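You operate a simulated robot arm through the tools that you are given. There is no shell and no other tool. Be economical: measure what you need, move in short steps, check, and stop when the job is done.

You run a simulated two-armed robot. Do the job below in one go: nothing can be reset, and whatever is moved stays where it is left.

JOB
Press the yellow meter on key to switch it off. Press the grey vibration meter key to switch it on. Press the blue thermometer key to switch it on. Open the lower chest drawer, take the blotter pad from the pull-out shelf of the cart and put it in the inside of the lower chest drawer and shut the drawer again. Take the mesh basket from the top deck of the cart and put it on the kit table top. Take the ring seal on the pull-out shelf of the cart and put it away on the lower middle shelf of the tall fittings rack. Take the water job card from the top deck of the cart and put it on the pull-out shelf of the cart. Take the yellow edge guard and leave it on the low shelf of the tool rack. Pull the drawer marked pads open. Do these in any order. Set down upright: mesh basket, water job card.

It is judged by the outcome, as a careful person would: the job done as asked, and still so three seconds after it is handed in. It fails if anything else is knocked over, pushed out of place, dropped, spilled or broken. Lids that push on must go on centred and level and be pressed home; caps that screw on are set level and turned clockwise until they are tight.

ROBOT AND FRAMES
Two 7-joint arms with two-finger grippers on one trunk, on a base that drives. Base frame: it is fixed to the floor where the robot stands at the start and does not move with it; the origin is under the middle of the robot, x ahead of it, y to its left, z up. Units: mm, degrees, N and s.
The left shoulder is at the start at [25, 217, 1230], the right one opposite. With the tool pointing down near the work surface each hand reaches from about 100 to 300 mm from the robot's upright axis, wherever it stands, measured 20 degrees to its own side. Places, roughly: blotter pad (9x8x4 cm) [2500, 5500, 500]; blue thermometer key [500, 100, 900]; drawer marked PADS [-500, -1500, 700]; grey vibration meter key [800, 100, 900]; inside of the lower chest drawer [3200, 5700, 300]; kit table top [-1000, 4700, 800]; low shelf of the tool rack (74x22 cm) [5720, 1180, 280]; lower chest drawer [3200, 5600, 400]; lower middle shelf of the tall fittings rack [6100, -1600, 600]; mesh basket (5x5x7 cm) [2200, 5600, 800]; pull-out shelf of the cart [2200, 5600, 500]; ring seal (11x10x4 cm) [2200, 5600, 500]; water job card [2250, 5750, 750]; yellow edge guard (9x8x4 cm) [4200, 5500, 200]; yellow meter on key [700, 100, 900]. Payload 2.2 kg a hand.
The TCP of each hand is the grasp point between the finger pads, 19 mm short of the fingertips. In the tool frame z runs along the fingers and y along their closing line. Largest opening 116 mm; the body of the gripper starts 70 mm behind the TCP.
Orientation is that of the tool frame in the base frame, as [roll, pitch, yaw] about the fixed x, y, z axes, in that order (R = Rz(yaw) Ry(pitch) Rx(roll)). With the fingers straight down and closing along the base's y, the tool's x points along the base's -x, its y along +y and its z along -z.

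CONTROLS
- The arms move only by the tool move_arm. It takes "left_increments", "right_increments" or both (then of equal length, played together; a hand with none holds still); each is a list of rows, each an object of numbers (a shift or turn left out is 0, a gripper value left out holds the last): "tx", "ty", "tz": the shift along the tool's x, y, z in mm; "rx", "ry", "rz": the turn, a rotation vector about the tool's x, y, z in degrees; "jaw": the finger opening in mm, from 0 to 116. In form: [{"tx": .., "ty": .., "tz": .., "rx": .., "ry": .., "rz": .., "jaw": ..}, ...]. A call has 1 to 8 rows; each row is the pose to reach, as a shift and turn from the pose commanded when the call began, along the tool's axes at that moment. A row lasts 0.2 s, in which the tool goes at most 50 mm and 8.6 degrees; a call with a longer step from one row to the next is refused whole, and so is a gripper value outside its range. A pose out of reach is approached as far as the arm can. The call stops where the force on the tool passes 40 N (or 10 N more than at its start, if that is more) or the arm is blocked; 0.2 s more then pass. The fingers move at their own pace and stop on an object; they squeeze with about 42 N. The grip force told is the motor's: it shows also when the fingers shut on nothing. Time passes only in rows, and 0.2 s behind the last, so rows that repeat a pose let the fingers close. The reply holds the time, the measured pose of the TCP, the force on the tool along the base axes, the opening and the grip force, in the units named above and with some noise, with the torque about the TCP (base axes, N m) and any sound that the robot's microphone picked up.
- Cameras (640 x 400 px; columns grow to the right, rows downward): "scene" is now at [117.3, 26.9, 1417.5]; the picture's right is [0.29, -0.96, -0.00], its down [-0.50, -0.15, -0.85] and it looks along [0.82, 0.24, -0.52] (base axes); focal length 274 px, centre (320, 200). "left" rides on the left gripper at [69, 15, -96] in its tool frame; the picture's right is [-0.21, 0.98, 0.00], its down [-0.76, -0.17, -0.63] and it looks along [-0.62, -0.14, 0.77] (tool axes); focal length 251 px, centre (320, 200). "right" rides on the right gripper at [69, -15, -97] in its tool frame; the picture's right is [0.21, 0.98, 0.00], its down [-0.76, 0.17, -0.63] and it looks along [-0.62, 0.14, 0.77] (tool axes); focal length 251 px, centre (320, 200). There is no depth. A picture from a camera that has moved, and an enlarged one, comes with that camera's place and axes in the base frame and with its lens. The place of the scene camera against the robot may be out by one fixed shift of up to 25 mm in any direction.
- capture(camera): a new picture of that camera. No time passes.
- raise_lower(by): slides the trunk up (or, below 0, down) by that many mm; the arms and the scene camera ride with it, the base frame stays. It gives what a move gives, with no picture.
- steer(legs): drives the robot by 1 to 6 legs, each [ahead, left, turn to the left] in mm, mm and degrees, along the robot's own axes; the way and the turn of a leg run together, so that a leg with both is an arc; at most 1500 mm and 180 degrees a leg. The arms and the cameras ride along, it lands a little off, and it stops where it bumps. It gives what a move gives.
- turn_head(pan, tilt): turns the head with the scene camera to pan (to the left, within 80 degrees either way) and tilt (down, from -29 to 69), counted from straight ahead of the robot. It gives what a move gives.
- close_up(camera, box): a new picture of the part [left, top, right, bottom] of that camera's present view, enlarged. No time passes.
- hand_in(): hands the job in; it is judged then, once.

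Go step by step. Nothing tells you exact positions but the pictures and the camera data: compare them with the known pose of the tool, close in by small moves and look again before you grip or let go. The budget is 483 turns and 246 pictures, counting those below and the enlarged ones. Unless the task says otherwise, let go and move clear before handing in.

The tools are called after "Emit:" by a JSON object that holds its "op" and its "data". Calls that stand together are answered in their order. move_arm: Moves the arms, as the interface text tells. Its arguments: {"type":"object","properties":{"left_increments":{"type":"array"},"right_increments":{"type":"array"}},"required":[]} The other tools are called the same way: raise_lower (by) slides the trunk up or down; steer (legs) drives the base; turn_head (pan, tilt) turns the head that bears the scene camera; capture (camera) takes a picture; close_up (camera, box) takes an enlarged picture of a part of a camera's view; hand_in () hands the job in.

At the start:

```text
t: 0.0
left_eef_pos: [492.8, 315.4, 1248.3]
left_tool_rot: [-180.0, -0.2, 180.0]
left_contact_force: [-0.5, -0.6, -0.1]
left_torque: [0.02, -0.01, 0.04]
left_gripper_width: 116.1
left_grasp_force: 0.0
right_eef_pos: [462.4, -105.9, 1206.7]
right_tool_rot: [-180.0, -0.2, -180.0]
right_contact_force: [0.3, -0.2, 0.4]
right_torque: [0.02, 0.0, -0.02]
right_gripper_width: 116.0
right_grasp_force: 0.1
trunk travel left (down, up): [-375.0, 115.0]
robot x, y, heading: [2.8, -1.0, 0.0]
head pan, tilt: [16.6, 31.1]
```

scene: 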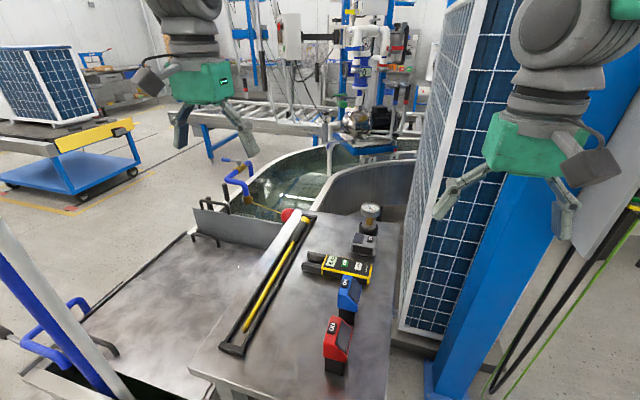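
right: 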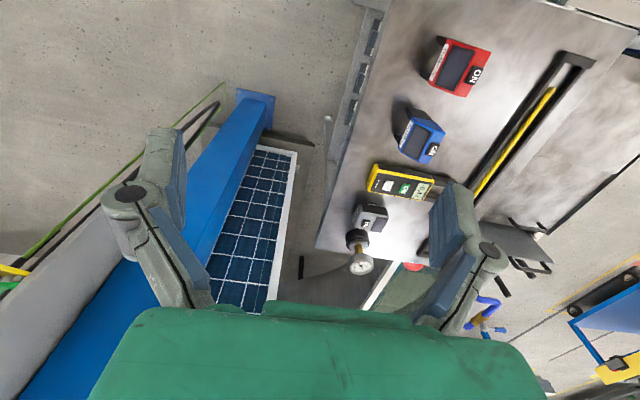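
left: 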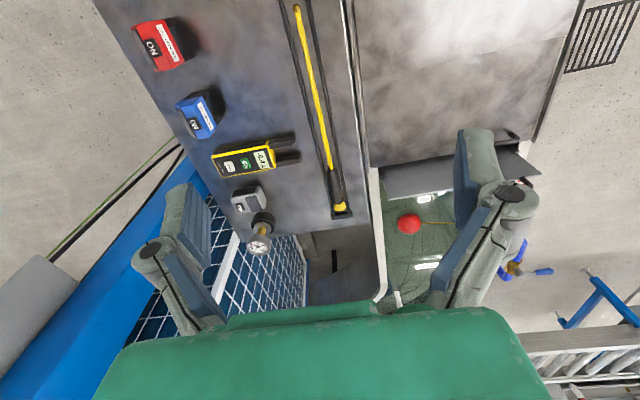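

I see the meters on the bench ahead: red, blue thermometer, yellow meter, and grey vibration meter. I'll look closer at the keys first.

Emit:
{"op": "close_up", "data": {"camera": "scene", "box": [280, 190, 420, 380]}}

Emit:
{"op": "close_up", "data": {"camera": "left", "box": [120, 10, 320, 260]}}

Emit:
{"op": "close_up", "data": {"camera": "right", "box": [330, 30, 510, 290]}}

```text
2.11 times, centred on (350, 285) of scene
camera zoom: at [117.3, 26.9, 1417.5], right [0.29, -0.96, 0.0], down [-0.5, -0.15, -0.85], along [0.82, 0.24, -0.52], focal length 577 px, centre (257, 21)
```

zoom: 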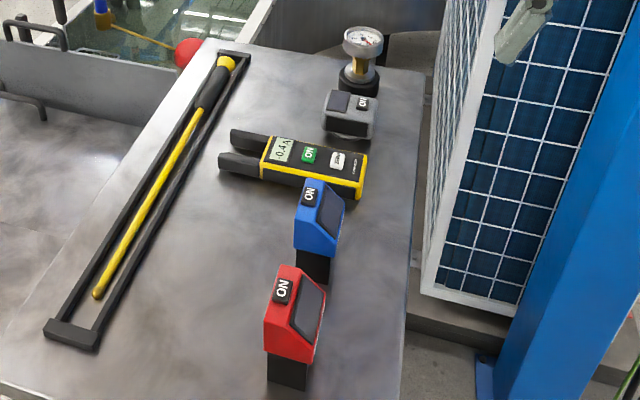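

```text
1.60 times, centred on (220, 135) of left
camera zoom: at [423.2, 329.7, 1344.8], right [0.21, 0.98, 0.0], down [0.76, -0.17, 0.63], along [0.62, -0.14, -0.78], focal length 402 px, centre (480, 304)
```

zoom: 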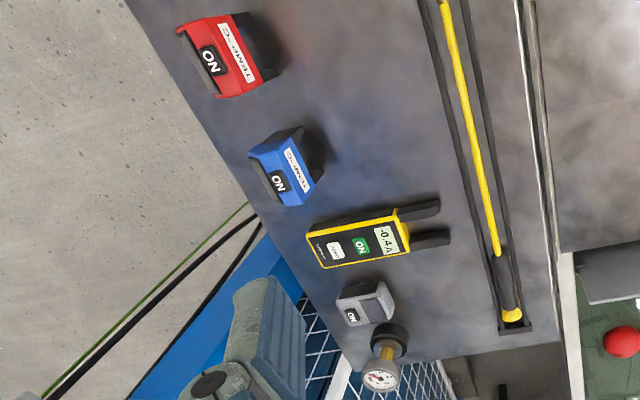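

```text
1.54 times, centred on (420, 160) of right
camera zoom: at [393.3, -122.6, 1301.7], right [-0.21, 0.98, 0.0], down [0.76, 0.17, 0.63], along [0.62, 0.14, -0.78], focal length 387 px, centre (166, 262)
```

zoom: 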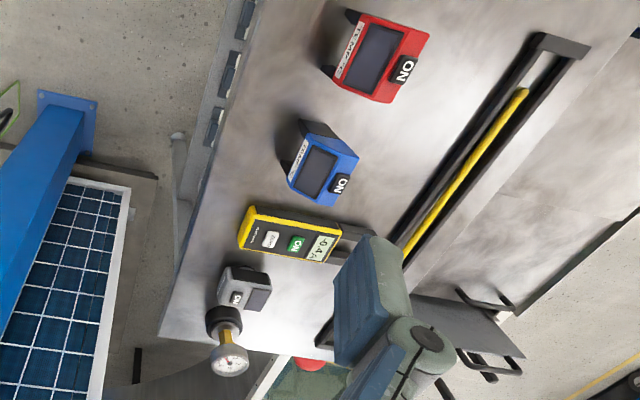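

The left and right views put blue ON at about (541, 90, 946), yellow ON at (664, 115, 881) and grey ON at (761, 62, 900). I'll check the bench front edge, and bring the closed right hand above the blue key.

Emit:
{"op": "move_arm", "data": {"right_increments": [{"tx": -20, "ty": 40, "tz": 10, "jaw": 0}, {"tx": -40, "ty": 80, "tz": 40}, {"tx": -60, "ty": 120, "tz": 75}, {"tx": -79, "ty": 150, "tz": 110}, {"tx": -79, "ty": 180, "tz": 145}, {"tx": -79, "ty": 196, "tz": 180}]}}

Emit:
{"op": "turn_head", "data": {"pan": 0, "tilt": 60}}

Emit:
{"op": "capture", "data": {"camera": "scene"}}

Emit:
{"op": "capture", "data": {"camera": "right"}}

```text
refused: row 2 steps farther than a row can; nothing moved
```

```text
t: 0.9
left_eef_pos: [489.0, 314.1, 1250.7]
left_tool_rot: [-180.0, 0.1, -180.0]
left_contact_force: [-0.3, -0.1, -0.3]
left_torque: [-0.04, -0.01, 0.02]
left_gripper_width: 116.0
left_grasp_force: 0.1
right_eef_pos: [458.4, -105.9, 1208.6]
right_tool_rot: [-179.9, 0.1, 179.9]
right_contact_force: [-0.1, 0.4, 0.6]
right_torque: [0.01, -0.02, 0.02]
right_gripper_width: 115.9
right_grasp_force: 0.1
trunk travel left (down, up): [-375.0, 115.0]
robot x, y, heading: [-0.3, 0.3, 0.1]
head pan, tilt: [0.0, 60.0]
```

```text
239 pictures are left
camera scene: at [97.1, 1.0, 1377.4], right [0.0, -1.0, 0.0], down [-0.87, 0.0, -0.5], along [0.5, 0.0, -0.87], focal length 274 px, centre (320, 200)
```

scene: 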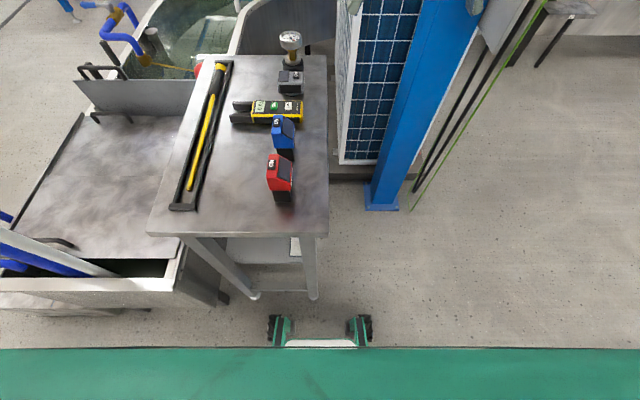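

```text
238 pictures are left
camera right: at [389.5, -122.7, 1303.0], right [-0.21, 0.98, 0.0], down [0.76, 0.17, 0.63], along [0.62, 0.14, -0.77], focal length 251 px, centre (320, 200)
```

right: 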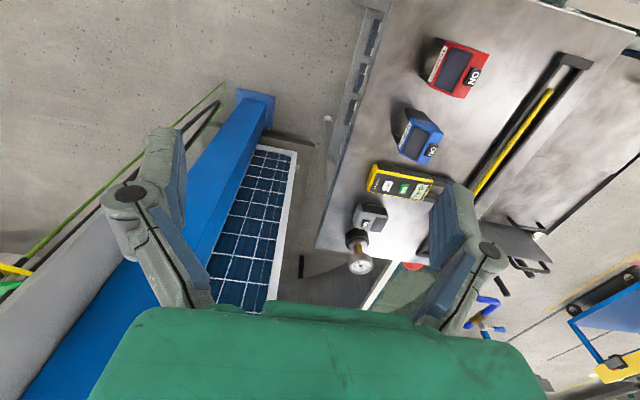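

The robot's base sits about 80 mm short of the bench's front edge (x≈304), so I will test how far the arm reaches. Steps per row must stay under 50 mm.

Emit:
{"op": "move_arm", "data": {"right_increments": [{"tx": -15, "ty": 38, "tz": 10, "jaw": 0}, {"tx": -30, "ty": 76, "tz": 30}, {"tx": -45, "ty": 110, "tz": 60}, {"tx": -60, "ty": 140, "tz": 95}, {"tx": -72, "ty": 165, "tz": 130}, {"tx": -82, "ty": 190, "tz": 165}, {"tx": -83, "ty": 196, "tz": 190}]}}

Emit:
{"op": "capture", "data": {"camera": "right"}}

Emit:
{"op": "capture", "data": {"camera": "left"}}

```text
t: 2.5
left_eef_pos: [488.4, 320.7, 1249.4]
left_tool_rot: [-179.7, 0.1, 180.0]
left_contact_force: [-0.1, 0.2, 0.0]
left_torque: [-0.03, -0.01, 0.04]
left_gripper_width: 116.2
left_grasp_force: 0.1
right_eef_pos: [547.1, 92.0, 1018.7]
right_tool_rot: [-179.7, 0.1, 179.5]
right_contact_force: [-0.5, 0.8, 0.0]
right_torque: [-0.03, -0.03, 0.03]
right_gripper_width: 0.1
right_grasp_force: 28.4
trunk travel left (down, up): [-375.0, 115.0]
robot x, y, heading: [-2.9, 1.3, -0.2]
head pan, tilt: [0.0, 60.0]
```

```text
237 pictures are left
camera right: at [478.1, 75.8, 1113.4], right [-0.21, 0.98, 0.0], down [0.76, 0.16, 0.63], along [0.62, 0.13, -0.77], focal length 251 px, centre (320, 200)
```

right: 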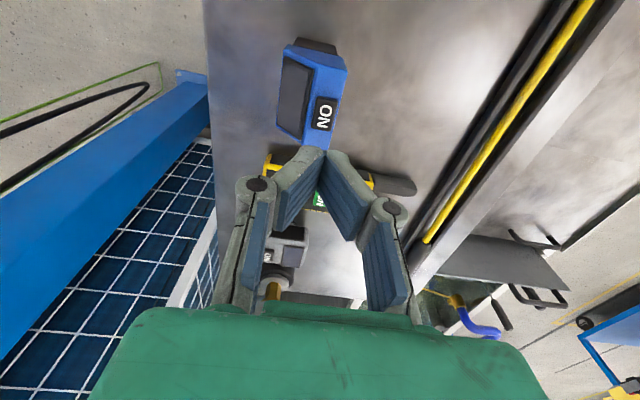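

```text
236 pictures are left
camera left: at [419.7, 335.7, 1344.7], right [0.21, 0.98, 0.0], down [0.76, -0.16, 0.63], along [0.62, -0.14, -0.77], focal length 251 px, centre (320, 200)
```

left: 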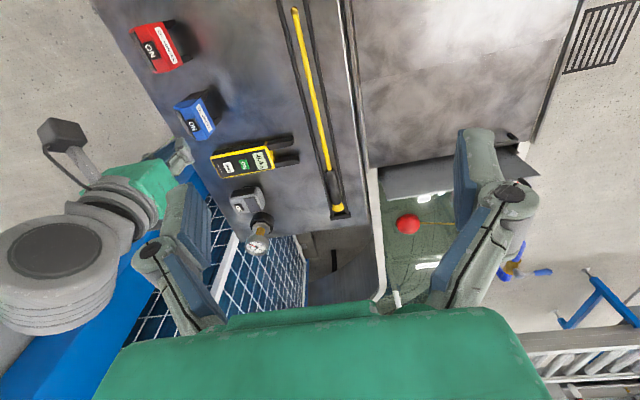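

The right hand reached above the blue key, now seen at about (539, 91, 946). I press down in small steps.

Emit:
{"op": "move_arm", "data": {"right_increments": [{"tx": 7, "tz": 20}, {"tx": 7, "tz": 40}, {"tx": 7, "tz": 48}, {"tx": 7, "tz": 52}, {"tx": 7, "tz": 54}]}}

Emit:
{"op": "capture", "data": {"camera": "right"}}

```text
t: 3.7
left_eef_pos: [489.2, 313.4, 1250.2]
left_tool_rot: [-180.0, 0.1, 180.0]
left_contact_force: [0.4, -0.6, 0.0]
left_torque: [0.01, 0.01, -0.01]
left_gripper_width: 116.2
left_grasp_force: 0.0
right_eef_pos: [533.8, 88.9, 964.5]
right_tool_rot: [179.9, 0.1, -179.9]
right_contact_force: [-1.3, 0.2, 3.2]
right_torque: [0.06, 0.0, 0.01]
right_gripper_width: 6.3
right_grasp_force: 28.6
trunk travel left (down, up): [-375.0, 115.0]
robot x, y, heading: [0.3, 0.4, -0.1]
head pan, tilt: [0.0, 60.0]
heard: click
```

```text
235 pictures are left
camera right: at [464.8, 72.2, 1057.9], right [-0.22, 0.98, 0.0], down [0.75, 0.17, 0.63], along [0.62, 0.14, -0.77], focal length 251 px, centre (320, 200)
```

right: 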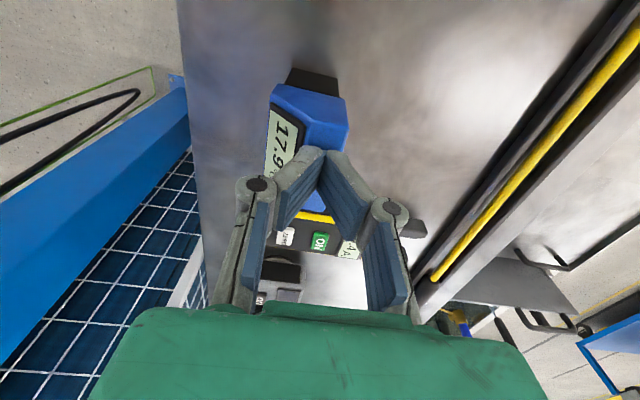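

A click, and the thermometer display shows 17.9, so it is on. I lift and go over to the yellow meter's ON key.

Emit:
{"op": "move_arm", "data": {"right_increments": [{"tz": -45}, {"tx": -40, "ty": 8, "tz": -50}, {"tx": -80, "ty": 16, "tz": -50}, {"tx": -115, "ty": 24, "tz": -50}, {"tx": -128, "ty": 25, "tz": -20}, {"tx": -128, "ty": 25, "tz": 10}]}}

Emit:
{"op": "capture", "data": {"camera": "right"}}

```text
t: 5.1
left_eef_pos: [491.9, 314.4, 1248.8]
left_tool_rot: [-179.9, 0.0, -180.0]
left_contact_force: [-0.3, 0.3, -0.6]
left_torque: [0.0, 0.01, 0.01]
left_gripper_width: 116.1
left_grasp_force: 0.1
right_eef_pos: [611.4, 86.1, 987.9]
right_tool_rot: [-180.0, 0.0, 180.0]
right_contact_force: [-0.2, -0.4, -0.2]
right_torque: [0.0, 0.0, 0.0]
right_gripper_width: 0.0
right_grasp_force: 27.7
right hand out of reach, approached as far as the arm can: row 3, 4, 5, 6
trunk travel left (down, up): [-375.0, 115.0]
robot x, y, heading: [-1.0, 3.2, 0.1]
head pan, tilt: [0.0, 60.0]
```

```text
234 pictures are left
camera right: at [543.1, 69.1, 1083.7], right [-0.21, 0.98, 0.0], down [0.76, 0.17, 0.63], along [0.62, 0.13, -0.78], focal length 251 px, centre (320, 200)
```

right: 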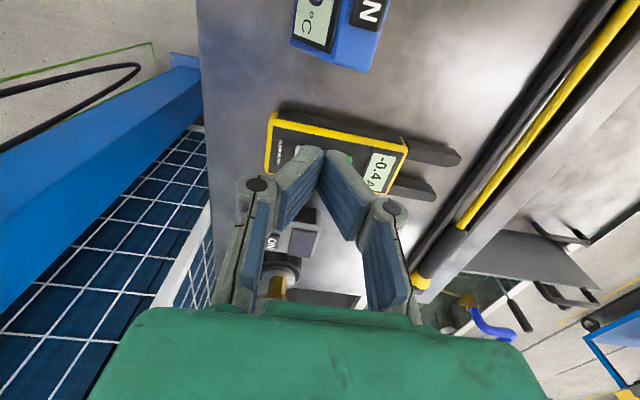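

The right arm is at its limit, so I must move the base. I'll retract the right hand, then stand to the right of the bench and use the left hand for the other two keys.

Emit:
{"op": "move_arm", "data": {"right_increments": [{"tz": -45, "tx": 10}, {"tz": -90, "tx": 25}, {"tz": -125, "tx": 60}, {"tz": -160, "tx": 90, "ty": -15}, {"tz": -190, "tx": 120, "ty": -35}, {"tz": -210, "tx": 155, "ty": -60}, {"tz": -210, "tx": 190, "ty": -90}, {"tz": -210, "tx": 220, "ty": -120}]}}

Emit:
{"op": "move_arm", "data": {"left_increments": [{"jaw": 0}], "right_increments": [{"tx": 30, "ty": -30}]}}

Emit:
{"op": "steer", "data": {"legs": [[0, -295, 0]]}}

Emit:
{"op": "capture", "data": {"camera": "scene"}}

```text
t: 6.9
left_eef_pos: [487.2, 313.0, 1251.2]
left_tool_rot: [179.9, 0.2, -179.9]
left_contact_force: [0.0, -0.9, 0.5]
left_torque: [0.0, 0.0, -0.01]
left_gripper_width: 116.3
left_grasp_force: 0.0
right_eef_pos: [385.5, -34.3, 1206.0]
right_tool_rot: [179.9, 0.2, 179.9]
right_contact_force: [-0.1, -0.7, -0.3]
right_torque: [0.0, 0.02, 0.01]
right_gripper_width: 0.0
right_grasp_force: 28.4
trunk travel left (down, up): [-375.0, 115.0]
robot x, y, heading: [3.8, -2.3, 0.0]
head pan, tilt: [0.0, 60.0]
```

```text
t: 7.3
left_eef_pos: [487.1, 314.8, 1251.0]
left_tool_rot: [-179.9, 0.2, -180.0]
left_contact_force: [-0.1, -0.4, 0.3]
left_torque: [-0.02, -0.05, -0.01]
left_gripper_width: 0.0
left_grasp_force: 28.8
right_eef_pos: [353.6, -61.2, 1204.4]
right_tool_rot: [-179.8, 0.3, -180.0]
right_contact_force: [-0.6, -0.6, -0.2]
right_torque: [-0.05, -0.02, 0.01]
right_gripper_width: 0.2
right_grasp_force: 28.4
trunk travel left (down, up): [-375.0, 115.0]
robot x, y, heading: [1.2, 1.6, -0.2]
head pan, tilt: [0.0, 60.0]
```

```text
t: 9.3
left_eef_pos: [488.8, 46.3, 1245.4]
left_tool_rot: [-179.1, 0.0, -179.7]
left_contact_force: [-0.5, 0.6, -0.6]
left_torque: [-0.06, 0.02, 0.01]
left_gripper_width: 0.1
left_grasp_force: 28.9
right_eef_pos: [356.2, -332.7, 1204.0]
right_tool_rot: [-179.2, 0.0, -179.8]
right_contact_force: [0.2, -0.4, -0.9]
right_torque: [-0.01, -0.02, -0.04]
right_gripper_width: 0.0
right_grasp_force: 28.5
trunk travel left (down, up): [-375.0, 115.0]
robot x, y, heading: [1.3, -288.7, -0.2]
head pan, tilt: [0.0, 60.0]
```

```text
233 pictures are left
camera scene: at [97.2, -274.6, 1377.3], right [0.0, -1.0, 0.01], down [-0.87, -0.01, -0.5], along [0.5, -0.01, -0.87], focal length 274 px, centre (320, 200)
```

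scene: 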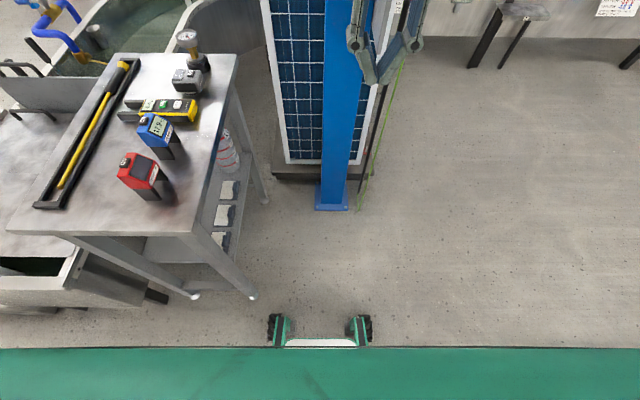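

The front right bench leg is at about y≈45 and my base's left side at about y≈-45, so I can drive forward 150 mm.

Emit:
{"op": "steer", "data": {"legs": [[150, 0, 0]]}}

Emit:
{"op": "capture", "data": {"camera": "left"}}

```text
t: 10.7
left_eef_pos: [632.9, 12.9, 1253.8]
left_tool_rot: [179.6, 0.3, -179.9]
left_contact_force: [-0.1, -0.8, 0.3]
left_torque: [0.03, 0.03, 0.0]
left_gripper_width: 0.0
left_grasp_force: 28.8
right_eef_pos: [500.8, -361.5, 1205.1]
right_tool_rot: [179.6, 0.3, -179.9]
right_contact_force: [0.6, -0.7, -0.4]
right_torque: [0.04, -0.02, 0.02]
right_gripper_width: 0.2
right_grasp_force: 28.2
trunk travel left (down, up): [-375.0, 115.0]
robot x, y, heading: [142.5, -289.8, -0.1]
head pan, tilt: [0.0, 60.0]
```

```text
232 pictures are left
camera left: at [562.8, 28.5, 1350.1], right [0.21, 0.98, 0.01], down [0.75, -0.17, 0.64], along [0.62, -0.13, -0.77], focal length 251 px, centre (320, 200)
```

left: 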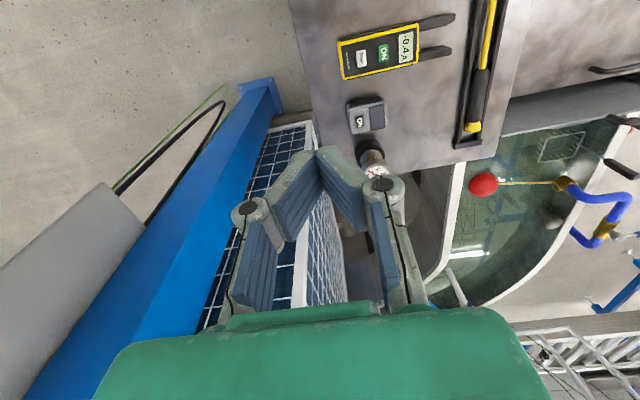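

Both keys are confirmed from the new spot. I bring the closed left fingers above the yellow ON key.

Emit:
{"op": "move_arm", "data": {"left_increments": [{"tx": -5, "ty": 25, "tz": 40}, {"tx": -10, "ty": 50, "tz": 80}, {"tx": -15, "ty": 72, "tz": 120}, {"tx": -20, "ty": 92, "tz": 160}, {"tx": -29, "ty": 103, "tz": 200}, {"tx": -29, "ty": 103, "tz": 245}, {"tx": -29, "ty": 103, "tz": 285}]}}

Emit:
{"op": "capture", "data": {"camera": "left"}}

```text
t: 12.3
left_eef_pos: [665.4, 133.1, 965.0]
left_tool_rot: [-179.5, 0.3, -179.9]
left_contact_force: [-0.2, 1.5, -0.3]
left_torque: [-0.02, 0.0, 0.0]
left_gripper_width: 0.0
left_grasp_force: 28.3
right_eef_pos: [501.3, -343.8, 1203.9]
right_tool_rot: [-179.6, 0.3, -179.9]
right_contact_force: [0.8, 0.1, -0.7]
right_torque: [0.01, 0.01, -0.01]
right_gripper_width: 0.1
right_grasp_force: 28.9
trunk travel left (down, up): [-375.0, 115.0]
robot x, y, heading: [146.9, -291.3, 0.2]
head pan, tilt: [0.0, 60.0]
```

```text
231 pictures are left
camera left: at [594.6, 149.4, 1060.3], right [0.21, 0.98, -0.01], down [0.75, -0.16, 0.64], along [0.62, -0.14, -0.77], focal length 251 px, centre (320, 200)
```

left: 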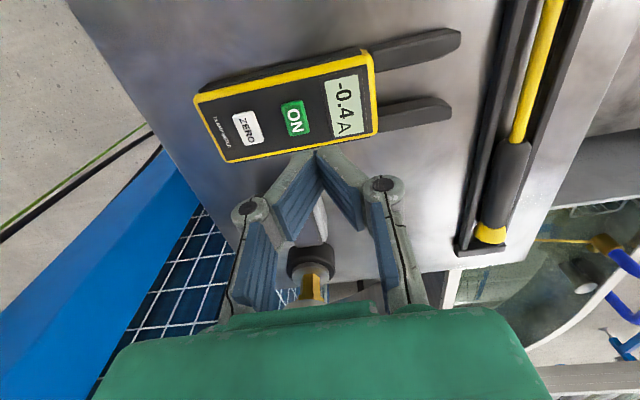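

The hand seems to sway after moves; I let it settle and read again.

Emit:
{"op": "move_arm", "data": {"left_increments": [{}, {}, {}, {}]}}

Emit:
{"op": "capture", "data": {"camera": "left"}}

```text
t: 13.3
left_eef_pos: [663.9, 124.9, 969.1]
left_tool_rot: [179.9, 0.3, -180.0]
left_contact_force: [0.6, -0.3, 0.0]
left_torque: [0.0, 0.02, 0.01]
left_gripper_width: 0.1
left_grasp_force: 28.1
right_eef_pos: [499.4, -356.0, 1203.6]
right_tool_rot: [180.0, 0.3, -179.9]
right_contact_force: [0.4, -0.7, -0.8]
right_torque: [-0.02, -0.02, -0.03]
right_gripper_width: 0.0
right_grasp_force: 28.7
trunk travel left (down, up): [-375.0, 115.0]
robot x, y, heading: [144.4, -295.4, -0.2]
head pan, tilt: [0.0, 60.0]
```

```text
230 pictures are left
camera left: at [593.9, 138.3, 1064.8], right [0.21, 0.98, 0.0], down [0.75, -0.17, 0.64], along [0.62, -0.13, -0.77], focal length 251 px, centre (320, 200)
```

left: 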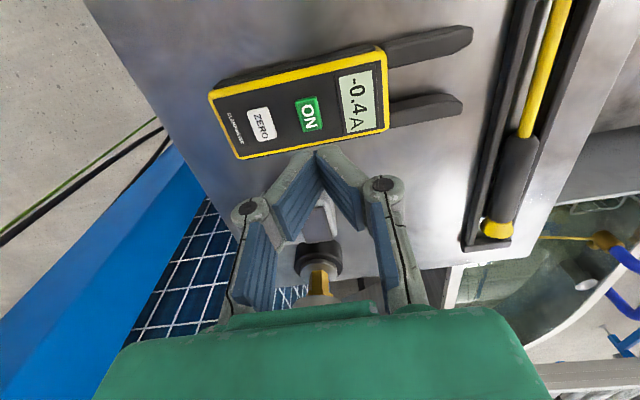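

Settled, the key is at about (660, 116, 881) with the TCP at (664, 123, 968). I shift a little and press.

Emit:
{"op": "move_arm", "data": {"left_increments": [{"tx": 4, "ty": -7, "tz": 30}, {"tx": 4, "ty": -7, "tz": 55}, {"tx": 4, "ty": -7, "tz": 62}, {"tx": 4, "ty": -7, "tz": 66}, {"tx": 4, "ty": -7, "tz": 69}, {"tx": 4, "ty": -7, "tz": 71}]}}

Emit:
{"op": "capture", "data": {"camera": "left"}}

```text
t: 14.7
left_eef_pos: [660.9, 113.1, 899.1]
left_tool_rot: [-179.7, 0.6, 180.0]
left_contact_force: [-0.3, -24.6, 26.9]
left_torque: [-0.38, 0.17, 0.14]
left_gripper_width: 6.2
left_grasp_force: 28.3
right_eef_pos: [499.0, -353.4, 1206.6]
right_tool_rot: [180.0, 0.6, -179.8]
right_contact_force: [0.6, 0.7, -0.7]
right_torque: [-0.05, 0.0, 0.01]
right_gripper_width: 0.2
right_grasp_force: 28.7
trunk travel left (down, up): [-375.0, 115.0]
robot x, y, heading: [147.8, -294.4, 0.0]
head pan, tilt: [0.0, 60.0]
heard: click
```

```text
229 pictures are left
camera left: at [590.3, 129.5, 994.3], right [0.22, 0.98, 0.0], down [0.75, -0.16, 0.64], along [0.63, -0.14, -0.77], focal length 251 px, centre (320, 200)
```

left: 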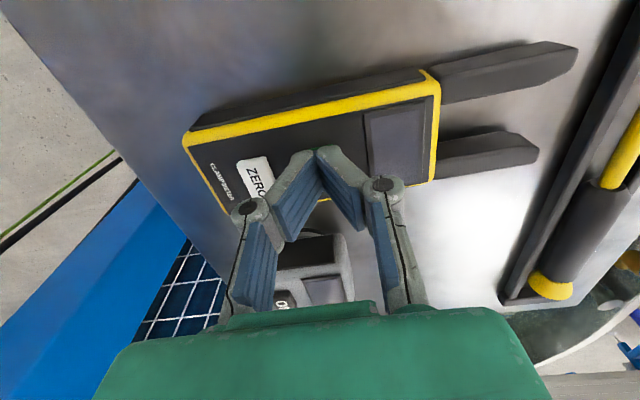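

The meter's display went dark with a click. I lift and go over to the grey key.

Emit:
{"op": "move_arm", "data": {"left_increments": [{"tz": -35}, {"tz": -70}, {"tx": -35, "ty": -18, "tz": -70}, {"tx": -70, "ty": -36, "tz": -70}, {"tx": -98, "ty": -53, "tz": -70}, {"tx": -98, "ty": -53, "tz": -70}, {"tx": -98, "ty": -53, "tz": -70}, {"tx": -98, "ty": -53, "tz": -70}]}}

Emit:
{"op": "move_arm", "data": {"left_increments": [{}, {}]}}

Emit:
{"op": "capture", "data": {"camera": "left"}}

```text
t: 16.5
left_eef_pos: [757.2, 60.5, 969.7]
left_tool_rot: [180.0, 0.2, -179.9]
left_contact_force: [0.4, 0.2, -0.2]
left_torque: [0.02, -0.04, 0.02]
left_gripper_width: 0.2
left_grasp_force: 28.2
right_eef_pos: [502.6, -355.6, 1204.2]
right_tool_rot: [179.9, 0.3, -179.8]
right_contact_force: [-0.1, -0.5, 0.2]
right_torque: [-0.05, 0.01, 0.02]
right_gripper_width: 0.2
right_grasp_force: 28.4
trunk travel left (down, up): [-375.0, 115.0]
robot x, y, heading: [146.9, -293.6, 0.4]
head pan, tilt: [0.0, 60.0]
```

```text
t: 17.1
left_eef_pos: [756.6, 63.1, 970.1]
left_tool_rot: [-180.0, 0.3, -179.8]
left_contact_force: [-0.2, -0.2, 0.8]
left_torque: [0.0, 0.02, 0.02]
left_gripper_width: 0.0
left_grasp_force: 29.3
right_eef_pos: [500.7, -355.9, 1204.4]
right_tool_rot: [179.9, 0.3, -179.9]
right_contact_force: [0.7, -1.0, 0.2]
right_torque: [0.02, 0.0, 0.0]
right_gripper_width: 0.0
right_grasp_force: 28.6
trunk travel left (down, up): [-375.0, 115.0]
robot x, y, heading: [147.5, -288.9, 0.1]
head pan, tilt: [0.0, 60.0]
```

```text
228 pictures are left
camera left: at [686.8, 77.4, 1066.1], right [0.21, 0.98, 0.0], down [0.75, -0.17, 0.64], along [0.62, -0.13, -0.77], focal length 251 px, centre (320, 200)
```

left: 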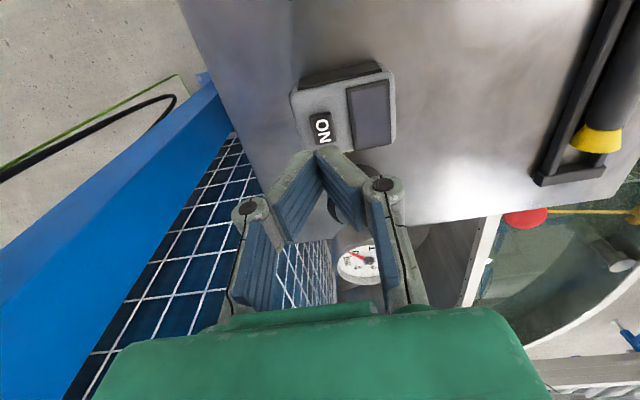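

The TCP is right over the grey key at (758, 64, 900). I press.

Emit:
{"op": "move_arm", "data": {"left_increments": [{"ty": 1, "tz": 30}, {"ty": 1, "tz": 42}, {"ty": 1, "tz": 48}, {"ty": 1, "tz": 52}, {"ty": 1, "tz": 54}]}}

Emit:
{"op": "capture", "data": {"camera": "left"}}

```text
t: 18.3
left_eef_pos: [757.5, 65.0, 914.5]
left_tool_rot: [180.0, 0.5, -179.9]
left_contact_force: [-1.9, 4.9, 14.5]
left_torque: [0.11, 0.11, 0.02]
left_gripper_width: 5.9
left_grasp_force: 28.5
right_eef_pos: [498.8, -354.2, 1205.2]
right_tool_rot: [179.9, 0.4, -180.0]
right_contact_force: [-0.4, 0.3, -0.8]
right_torque: [-0.01, -0.01, 0.01]
right_gripper_width: 0.1
right_grasp_force: 28.4
trunk travel left (down, up): [-375.0, 115.0]
robot x, y, heading: [147.6, -291.0, 0.3]
head pan, tilt: [0.0, 60.0]
heard: click
```

```text
227 pictures are left
camera left: at [686.6, 80.3, 1010.8], right [0.21, 0.98, 0.0], down [0.75, -0.17, 0.64], along [0.62, -0.13, -0.77], focal length 251 px, centre (320, 200)
```

left: 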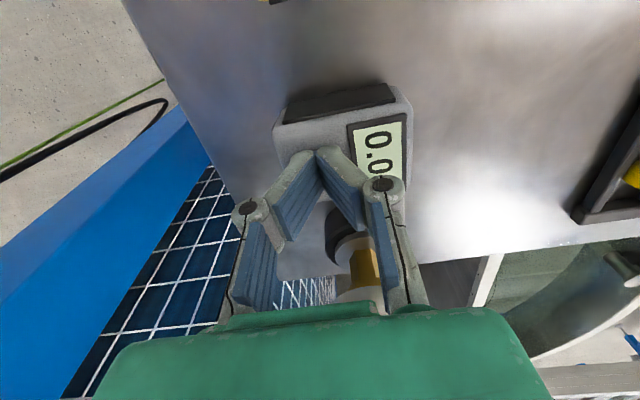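

The grey meter is on. I lift away, retract, and look around toward the PADS drawer.

Emit:
{"op": "move_arm", "data": {"left_increments": [{"tz": -40}, {"tz": -85}, {"tz": -130}, {"tz": -175}, {"tz": -220, "tx": 15}, {"tz": -250, "tx": 50}, {"tz": -270, "tx": 95}, {"tz": -280, "tx": 140}]}}

Emit:
{"op": "move_arm", "data": {"left_increments": [{"tx": 45, "ty": 10}, {"tx": 90, "ty": 20}, {"tx": 130, "ty": 20}]}}

Emit:
{"op": "steer", "data": {"legs": [[-400, 0, 0], [0, 0, -110]]}}

Emit:
{"op": "turn_head", "data": {"pan": 0, "tilt": 30}}

Emit:
{"op": "capture", "data": {"camera": "scene"}}

```text
t: 20.1
left_eef_pos: [615.2, 67.9, 1193.7]
left_tool_rot: [-180.0, 0.4, 180.0]
left_contact_force: [-0.1, 0.0, -1.0]
left_torque: [0.02, -0.03, 0.0]
left_gripper_width: 0.2
left_grasp_force: 28.2
right_eef_pos: [499.3, -353.4, 1206.5]
right_tool_rot: [179.9, 0.4, -179.9]
right_contact_force: [0.3, 0.1, -0.3]
right_torque: [-0.01, -0.02, -0.01]
right_gripper_width: 0.0
right_grasp_force: 28.2
trunk travel left (down, up): [-375.0, 115.0]
robot x, y, heading: [146.7, -295.1, 0.1]
head pan, tilt: [0.0, 60.0]
```

```text
t: 20.9
left_eef_pos: [487.9, 81.5, 1192.5]
left_tool_rot: [179.7, 0.3, -179.9]
left_contact_force: [0.0, -0.4, 0.0]
left_torque: [0.07, -0.04, 0.03]
left_gripper_width: 0.0
left_grasp_force: 28.1
right_eef_pos: [502.9, -361.9, 1204.1]
right_tool_rot: [179.6, 0.2, 180.0]
right_contact_force: [0.5, -0.2, -0.2]
right_torque: [0.01, 0.08, 0.01]
right_gripper_width: 0.0
right_grasp_force: 29.0
trunk travel left (down, up): [-375.0, 115.0]
robot x, y, heading: [148.3, -293.1, 0.0]
head pan, tilt: [0.0, 60.0]
```

```text
t: 28.1
left_eef_pos: [-30.3, -744.5, 1191.0]
left_tool_rot: [179.9, 0.3, 68.2]
left_contact_force: [0.2, 0.3, -0.3]
left_torque: [0.02, 0.01, -0.01]
left_gripper_width: 0.2
left_grasp_force: 28.4
right_eef_pos: [-445.2, -592.7, 1205.6]
right_tool_rot: [179.9, 0.3, 68.1]
right_contact_force: [0.3, 0.8, 0.4]
right_torque: [0.04, 0.05, 0.01]
right_gripper_width: 0.0
right_grasp_force: 28.3
trunk travel left (down, up): [-375.0, 115.0]
robot x, y, heading: [-256.5, -290.4, -111.8]
head pan, tilt: [0.0, 60.0]
```

```text
t: 29.0
left_eef_pos: [-31.0, -742.6, 1192.6]
left_tool_rot: [179.9, 0.4, 68.3]
left_contact_force: [0.0, -0.3, -0.8]
left_torque: [0.0, -0.01, 0.01]
left_gripper_width: 0.1
left_grasp_force: 28.0
right_eef_pos: [-445.9, -591.0, 1206.0]
right_tool_rot: [179.8, 0.4, 68.2]
right_contact_force: [-0.3, 0.6, 0.2]
right_torque: [-0.01, 0.03, 0.0]
right_gripper_width: 0.1
right_grasp_force: 28.3
trunk travel left (down, up): [-375.0, 115.0]
robot x, y, heading: [-255.8, -289.1, -111.8]
head pan, tilt: [0.0, 30.0]
```

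```text
226 pictures are left
camera scene: at [-315.1, -412.8, 1419.4], right [-0.93, 0.37, 0.0], down [0.19, 0.47, -0.86], along [-0.32, -0.8, -0.5], focal length 274 px, centre (320, 200)
```

scene: 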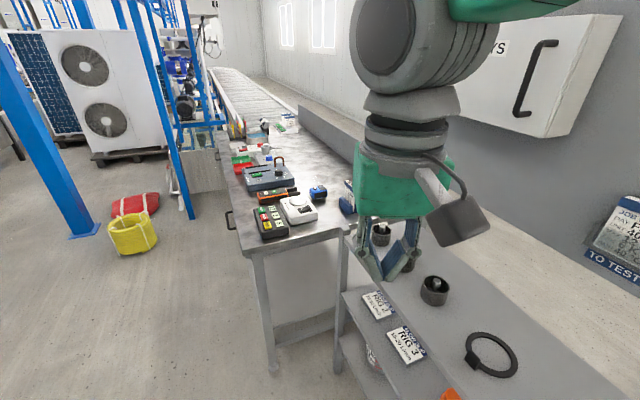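

There is a handle on the side of the bench at roughly (-315, -1530, 700). I'll zoom in on it.

Emit:
{"op": "close_up", "data": {"camera": "scene", "box": [200, 130, 360, 290]}}

```text
2.50 times, centred on (280, 210) of scene
camera zoom: at [-315.1, -412.8, 1419.4], right [-0.93, 0.37, 0.0], down [0.19, 0.47, -0.86], along [-0.32, -0.8, -0.5], focal length 685 px, centre (420, 175)
```

zoom: 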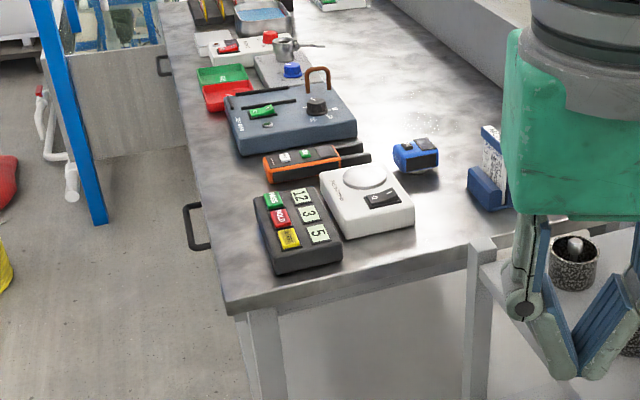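

Two handles face +x, so I'll drive round to stand facing them from the +x side.

Emit:
{"op": "steer", "data": {"legs": [[906, 993, 0], [0, 0, -68]]}}

Emit:
{"op": "capture", "data": {"camera": "scene"}}

```text
t: 38.6
left_eef_pos: [-10.6, -1853.1, 1192.4]
left_tool_rot: [179.7, 0.5, 0.0]
left_contact_force: [-0.3, 0.4, 0.1]
left_torque: [0.02, 0.0, 0.0]
left_gripper_width: 0.0
left_grasp_force: 28.0
right_eef_pos: [-25.6, -1412.6, 1205.4]
right_tool_rot: [179.7, 0.4, 0.1]
right_contact_force: [-0.2, 0.4, 0.2]
right_torque: [-0.03, 0.01, 0.0]
right_gripper_width: 0.0
right_grasp_force: 28.1
trunk travel left (down, up): [-375.0, 115.0]
robot x, y, heading: [326.8, -1481.5, -179.8]
head pan, tilt: [0.0, 30.0]
```

```text
224 pictures are left
camera scene: at [181.3, -1477.4, 1419.5], right [0.0, 1.0, 0.0], down [0.5, 0.0, -0.86], along [-0.86, 0.0, -0.5], focal length 274 px, centre (320, 200)
```

scene: 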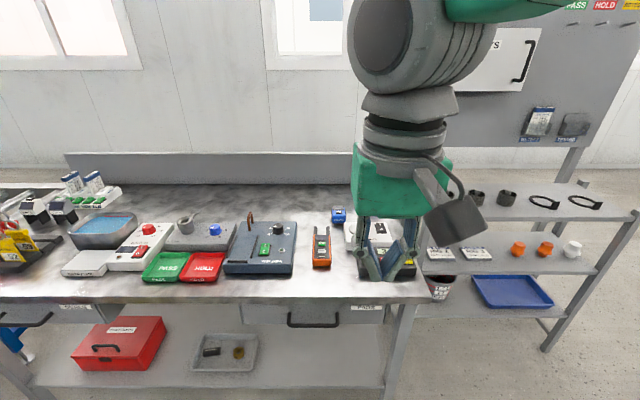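

Emit:
{"op": "close_up", "data": {"camera": "scene", "box": [0, 270, 440, 350]}}

Emit:
{"op": "turn_head", "data": {"pan": 0, "tilt": 50}}

Emit:
{"op": "capture", "data": {"camera": "scene"}}

```text
1.45 times, centred on (220, 310) of scene
camera zoom: at [181.3, -1477.4, 1419.5], right [0.0, 1.0, 0.0], down [0.5, 0.0, -0.86], along [-0.86, 0.0, -0.5], focal length 399 px, centre (466, 40)
```

zoom: 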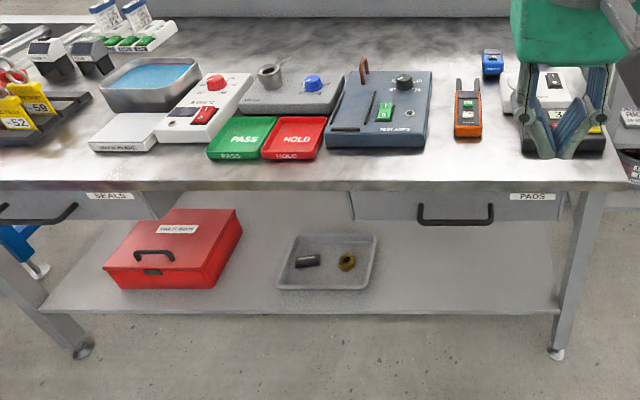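

```text
t: 39.5
left_eef_pos: [-9.0, -1852.6, 1193.1]
left_tool_rot: [179.8, 0.5, 0.1]
left_contact_force: [-0.5, 0.1, -0.2]
left_torque: [-0.04, 0.03, -0.01]
left_gripper_width: 0.1
left_grasp_force: 28.2
right_eef_pos: [-22.2, -1412.0, 1205.8]
right_tool_rot: [179.8, 0.5, 0.1]
right_contact_force: [-0.1, -0.2, -0.2]
right_torque: [-0.02, 0.03, -0.01]
right_gripper_width: 0.0
right_grasp_force: 28.3
trunk travel left (down, up): [-375.0, 115.0]
robot x, y, heading: [326.1, -1479.4, -179.9]
head pan, tilt: [0.0, 50.0]
```

```text
222 pictures are left
camera scene: at [194.9, -1476.8, 1390.0], right [0.0, 1.0, 0.0], down [0.77, 0.0, -0.64], along [-0.64, 0.0, -0.77], focal length 274 px, centre (320, 200)
```

scene: 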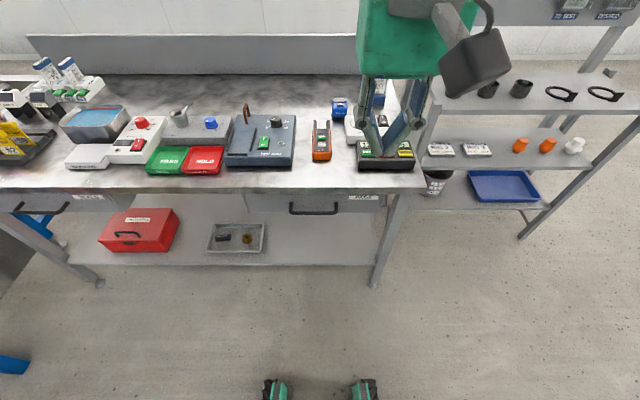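

The PADS drawer is the one whose handle lies near (-310, -1497, 730), with a bar along y. I'll lower the trunk and turn the right hand so its fingers close across the bar.

Emit:
{"op": "raise_lower", "data": {"by": -250}}

Emit:
{"op": "move_arm", "data": {"right_increments": [{"rz": 8, "jaw": 60}, {"rz": 16}, {"rz": 24}, {"rz": 32}, {"rz": 40}, {"rz": 48}, {"rz": 56}, {"rz": 64}]}}

Emit:
{"op": "move_arm", "data": {"right_increments": [{"rz": 8}, {"rz": 16}, {"rz": 24}, {"rz": 26}]}}

Emit:
{"op": "move_arm", "data": {"right_increments": [{"rx": -8}, {"rx": -16}, {"rx": -24}, {"rx": -32}, {"rx": -40}, {"rx": -48}, {"rx": -56}, {"rx": -64}]}}

```text
t: 42.0
left_eef_pos: [-8.6, -1855.8, 942.6]
left_tool_rot: [179.9, 0.5, 0.2]
left_contact_force: [0.5, -0.2, 0.0]
left_torque: [0.02, 0.02, 0.03]
left_gripper_width: 0.0
left_grasp_force: 28.1
right_eef_pos: [-22.0, -1413.9, 956.1]
right_tool_rot: [179.8, 0.5, 0.1]
right_contact_force: [-0.3, 0.1, 0.2]
right_torque: [0.02, -0.03, 0.04]
right_gripper_width: 0.0
right_grasp_force: 28.4
trunk travel left (down, up): [-125.0, 365.0]
robot x, y, heading: [322.2, -1477.2, -179.8]
head pan, tilt: [0.0, 50.0]
```

```text
t: 43.8
left_eef_pos: [-9.4, -1856.0, 942.8]
left_tool_rot: [179.9, 0.4, 0.1]
left_contact_force: [-0.9, -0.7, -0.1]
left_torque: [0.02, 0.01, 0.02]
left_gripper_width: 0.0
left_grasp_force: 28.7
right_eef_pos: [-23.3, -1414.0, 955.7]
right_tool_rot: [179.5, 0.1, -64.1]
right_contact_force: [-0.4, 0.9, 0.1]
right_torque: [0.0, -0.01, 0.0]
right_gripper_width: 60.3
right_grasp_force: 0.1
trunk travel left (down, up): [-125.0, 365.0]
robot x, y, heading: [324.1, -1476.7, -180.1]
head pan, tilt: [0.0, 50.0]
```

```text
t: 44.8
left_eef_pos: [-8.9, -1854.4, 941.9]
left_tool_rot: [179.9, 0.5, 0.0]
left_contact_force: [0.6, 0.8, 0.0]
left_torque: [-0.03, 0.01, 0.03]
left_gripper_width: 0.1
left_grasp_force: 28.5
right_eef_pos: [-23.0, -1415.1, 957.4]
right_tool_rot: [179.6, -0.2, -90.0]
right_contact_force: [0.6, -0.9, -0.2]
right_torque: [0.02, 0.0, 0.02]
right_gripper_width: 60.2
right_grasp_force: 0.1
trunk travel left (down, up): [-125.0, 365.0]
robot x, y, heading: [323.3, -1478.9, -180.1]
head pan, tilt: [0.0, 50.0]
```

```text
t: 46.6
left_eef_pos: [-9.1, -1850.7, 943.2]
left_tool_rot: [179.7, 0.5, 0.0]
left_contact_force: [0.7, -0.1, -0.7]
left_torque: [-0.03, 0.04, 0.0]
left_gripper_width: 0.1
left_grasp_force: 28.3
right_eef_pos: [-146.2, -1385.3, 1142.6]
right_tool_rot: [123.7, 2.4, -87.2]
right_contact_force: [-0.2, -0.9, 0.1]
right_torque: [0.0, 0.02, 0.02]
right_gripper_width: 60.0
right_grasp_force: 0.1
right hand out of reach, approached as far as the arm can: row 4, 5, 6, 7, 8
trunk travel left (down, up): [-125.0, 365.0]
robot x, y, heading: [326.2, -1477.4, -179.7]
head pan, tilt: [0.0, 50.0]
```

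Tilting folded the arm too near, so the hand moved off. I bring it lower and forward where it has room.

Emit:
{"op": "move_arm", "data": {"right_increments": [{"ty": -35, "tz": 30}, {"ty": -70, "tz": 60}, {"ty": -105, "tz": 90}, {"ty": -140, "tz": 120}, {"ty": -175, "tz": 150}, {"ty": -210, "tz": 180}, {"ty": -245, "tz": 210}, {"ty": -280, "tz": 240}]}}

Emit:
{"op": "capture", "data": {"camera": "scene"}}

Emit:
{"op": "capture", "data": {"camera": "right"}}

```text
t: 48.4
left_eef_pos: [-10.2, -1844.7, 945.9]
left_tool_rot: [179.3, 0.3, 0.1]
left_contact_force: [0.3, 0.3, 1.0]
left_torque: [-0.03, 0.01, -0.03]
left_gripper_width: 0.0
left_grasp_force: 28.6
right_eef_pos: [-189.6, -1366.1, 770.1]
right_tool_rot: [123.9, 1.9, -87.3]
right_contact_force: [-0.5, 0.1, -0.4]
right_torque: [0.01, -0.02, 0.0]
right_gripper_width: 59.8
right_grasp_force: 0.0
right hand out of reach, approached as far as the arm can: row 1, 2, 3, 4, 5
trunk travel left (down, up): [-125.0, 365.0]
robot x, y, heading: [325.9, -1475.1, -179.8]
head pan, tilt: [0.0, 50.0]
```

```text
221 pictures are left
camera scene: at [193.5, -1468.3, 1139.7], right [0.0, 1.0, -0.01], down [0.77, 0.0, -0.64], along [-0.64, -0.01, -0.77], focal length 274 px, centre (320, 200)
```

scene: 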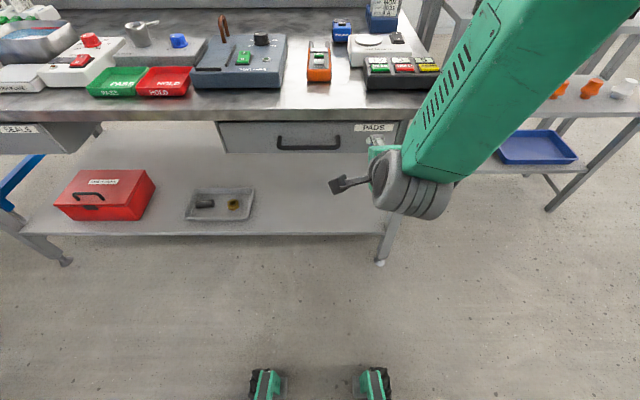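

```text
220 pictures are left
camera right: at [-97.3, -1434.5, 807.8], right [-0.53, -0.27, 0.8], down [0.4, 0.76, 0.52], along [-0.75, 0.59, -0.3], focal length 251 px, centre (320, 200)
```

right: 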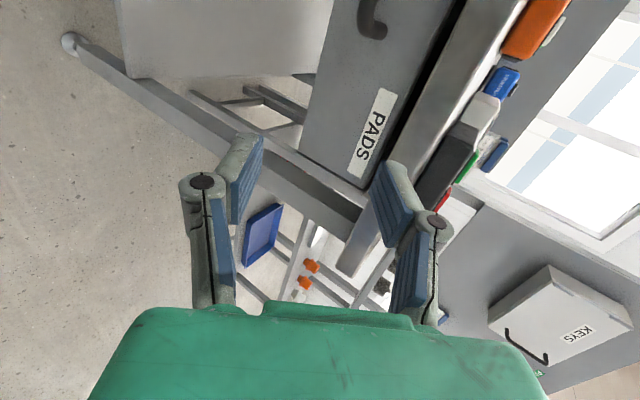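

The handle is near (-310..-330, -1500, 715). I slide the hand sideways towards it and look again.

Emit:
{"op": "move_arm", "data": {"right_increments": [{"tx": 40, "tz": -10}, {"tx": 80, "tz": -20}, {"tx": 120, "tz": -20}, {"tx": 120, "tz": -20}]}}

Emit:
{"op": "capture", "data": {"camera": "right"}}

Emit:
{"op": "capture", "data": {"camera": "scene"}}

```text
t: 49.4
left_eef_pos: [-8.5, -1854.7, 943.9]
left_tool_rot: [179.8, 0.5, 0.2]
left_contact_force: [0.2, 0.1, 0.2]
left_torque: [0.01, 0.02, 0.0]
left_gripper_width: 0.1
left_grasp_force: 28.5
right_eef_pos: [-164.8, -1491.2, 776.1]
right_tool_rot: [123.8, 2.4, -87.2]
right_contact_force: [-0.1, -0.8, 0.8]
right_torque: [0.01, 0.05, 0.01]
right_gripper_width: 60.1
right_grasp_force: 0.0
trunk travel left (down, up): [-125.0, 365.0]
robot x, y, heading: [325.6, -1478.8, -179.8]
head pan, tilt: [0.0, 50.0]
```

```text
219 pictures are left
camera right: at [-72.9, -1559.9, 812.5], right [-0.53, -0.27, 0.8], down [0.4, 0.76, 0.52], along [-0.75, 0.59, -0.29], focal length 251 px, centre (320, 200)
```

right: 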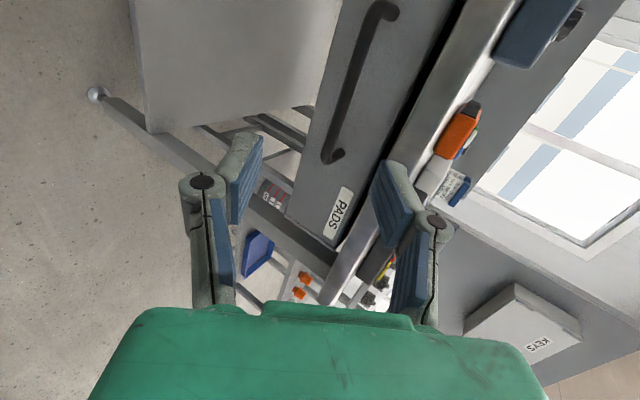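

```text
218 pictures are left
camera scene: at [194.8, -1478.7, 1139.9], right [0.0, 1.0, 0.0], down [0.77, 0.0, -0.64], along [-0.64, 0.0, -0.77], focal length 274 px, centre (320, 200)
```

scene: 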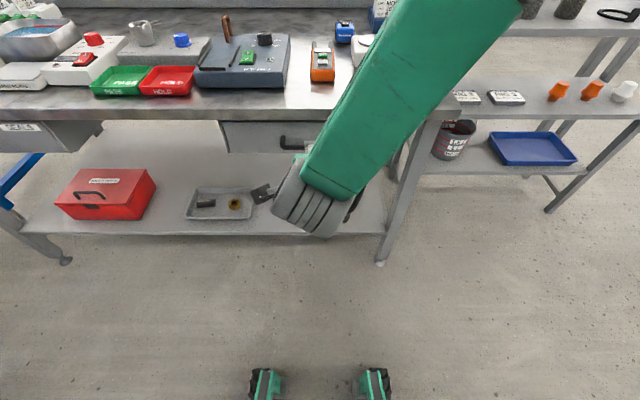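

From two hand views the handle bar's centre is at about (-325, -1503, 712). I'll make the fingers more level, narrow the jaw and stop short of the bar.

Emit:
{"op": "move_arm", "data": {"right_increments": [{"tx": 6, "ty": 4, "tz": 30, "rx": -7, "jaw": 50}, {"tx": 12, "ty": 8, "tz": 60, "rx": -14}, {"tx": 12, "ty": 11, "tz": 89, "rx": -21}, {"tx": 12, "ty": 11, "tz": 89, "rx": -21}, {"tx": 12, "ty": 11, "tz": 89, "rx": -21}]}}

Emit:
{"op": "capture", "data": {"camera": "right"}}

```text
t: 50.6
left_eef_pos: [-8.8, -1856.0, 942.4]
left_tool_rot: [180.0, 0.4, 0.2]
left_contact_force: [0.2, 1.0, 0.3]
left_torque: [-0.01, -0.03, 0.0]
left_gripper_width: 0.1
left_grasp_force: 28.8
right_eef_pos: [-243.7, -1509.8, 735.0]
right_tool_rot: [102.8, 2.4, -87.1]
right_contact_force: [0.5, -0.7, 0.7]
right_torque: [-0.02, 0.0, 0.0]
right_gripper_width: 50.0
right_grasp_force: 0.0
trunk travel left (down, up): [-125.0, 365.0]
robot x, y, heading: [326.5, -1480.6, -180.3]
head pan, tilt: [0.0, 50.0]
```

```text
217 pictures are left
camera right: at [-142.4, -1575.6, 738.1], right [-0.2, -0.26, 0.94], down [0.54, 0.77, 0.33], along [-0.81, 0.58, -0.01], focal length 251 px, centre (320, 200)
```

right: 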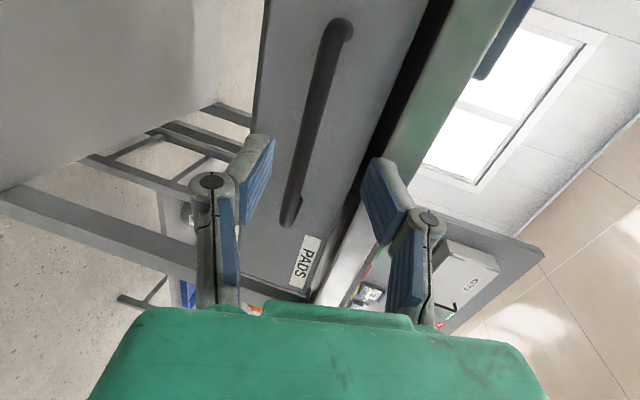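

The bar is confirmed at z≈713. I move forward onto the bar and close.

Emit:
{"op": "move_arm", "data": {"right_increments": [{"tx": -4, "ty": -5, "tz": 30}, {"tx": -7, "ty": -5, "tz": 60}, {"tx": -7, "ty": -5, "tz": 79}, {"tx": -7, "ty": -5, "tz": 79, "jaw": 0}, {"tx": -7, "ty": -5, "tz": 79, "jaw": 0}, {"tx": -7, "ty": -5, "tz": 79, "jaw": 0}]}}

Emit:
{"op": "capture", "data": {"camera": "right"}}

```text
t: 51.7
left_eef_pos: [-7.6, -1855.1, 941.6]
left_tool_rot: [-180.0, 0.4, 0.2]
left_contact_force: [-0.5, 0.1, 0.5]
left_torque: [-0.01, 0.0, 0.01]
left_gripper_width: 0.0
left_grasp_force: 28.1
right_eef_pos: [-316.2, -1503.8, 710.8]
right_tool_rot: [103.2, 2.5, -87.1]
right_contact_force: [-0.1, -0.2, 0.4]
right_torque: [0.01, 0.02, -0.03]
right_gripper_width: 8.4
right_grasp_force: 30.4
trunk travel left (down, up): [-125.0, 365.0]
robot x, y, heading: [327.0, -1480.4, -180.1]
head pan, tilt: [0.0, 50.0]
stopped in row 5 (right hand): the force on the tool passed its limit at 44 N (the readings are from after the stop); the commanded pose is now the measured one
```

```text
216 pictures are left
camera right: at [-215.4, -1570.1, 713.7], right [-0.21, -0.27, 0.94], down [0.54, 0.77, 0.34], along [-0.81, 0.58, -0.02], focal length 251 px, centre (320, 200)
```

right: 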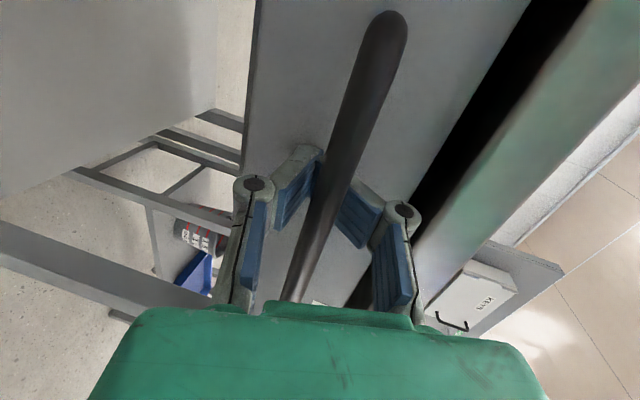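

The bar is gripped. I pull the drawer straight out along +x.

Emit:
{"op": "move_arm", "data": {"right_increments": [{"tx": 1, "ty": -4, "tz": -20}, {"tx": 2, "ty": -9, "tz": -39}, {"tx": 4, "ty": -18, "tz": -78}, {"tx": 6, "ty": -26, "tz": -117}, {"tx": 8, "ty": -33, "tz": -146}, {"tx": 9, "ty": -40, "tz": -180}]}}

Emit:
{"op": "capture", "data": {"camera": "scene"}}

```text
t: 53.1
left_eef_pos: [-8.3, -1855.6, 943.3]
left_tool_rot: [179.9, 0.4, 0.2]
left_contact_force: [0.1, 0.5, 0.1]
left_torque: [0.0, -0.01, 0.01]
left_gripper_width: 0.0
left_grasp_force: 28.2
right_eef_pos: [-128.7, -1504.5, 712.2]
right_tool_rot: [103.2, 2.4, -87.0]
right_contact_force: [0.1, 0.6, 0.9]
right_torque: [-0.01, 0.02, -0.04]
right_gripper_width: 8.6
right_grasp_force: 30.9
trunk travel left (down, up): [-125.0, 365.0]
robot x, y, heading: [328.3, -1482.1, -180.3]
head pan, tilt: [0.0, 50.0]
```

```text
215 pictures are left
camera scene: at [196.1, -1480.4, 1139.9], right [0.0, 1.0, 0.0], down [0.77, 0.0, -0.64], along [-0.64, 0.0, -0.77], focal length 274 px, centre (320, 200)
```

scene: 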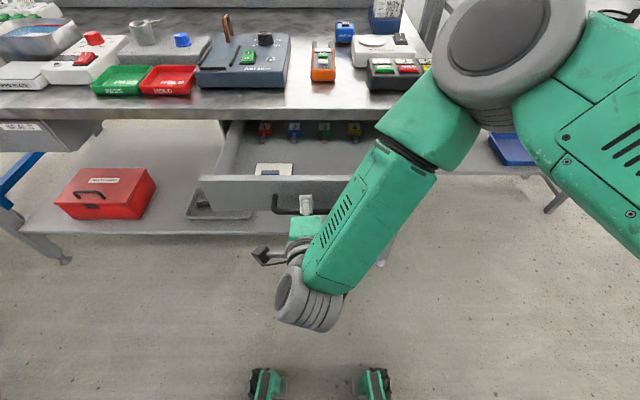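

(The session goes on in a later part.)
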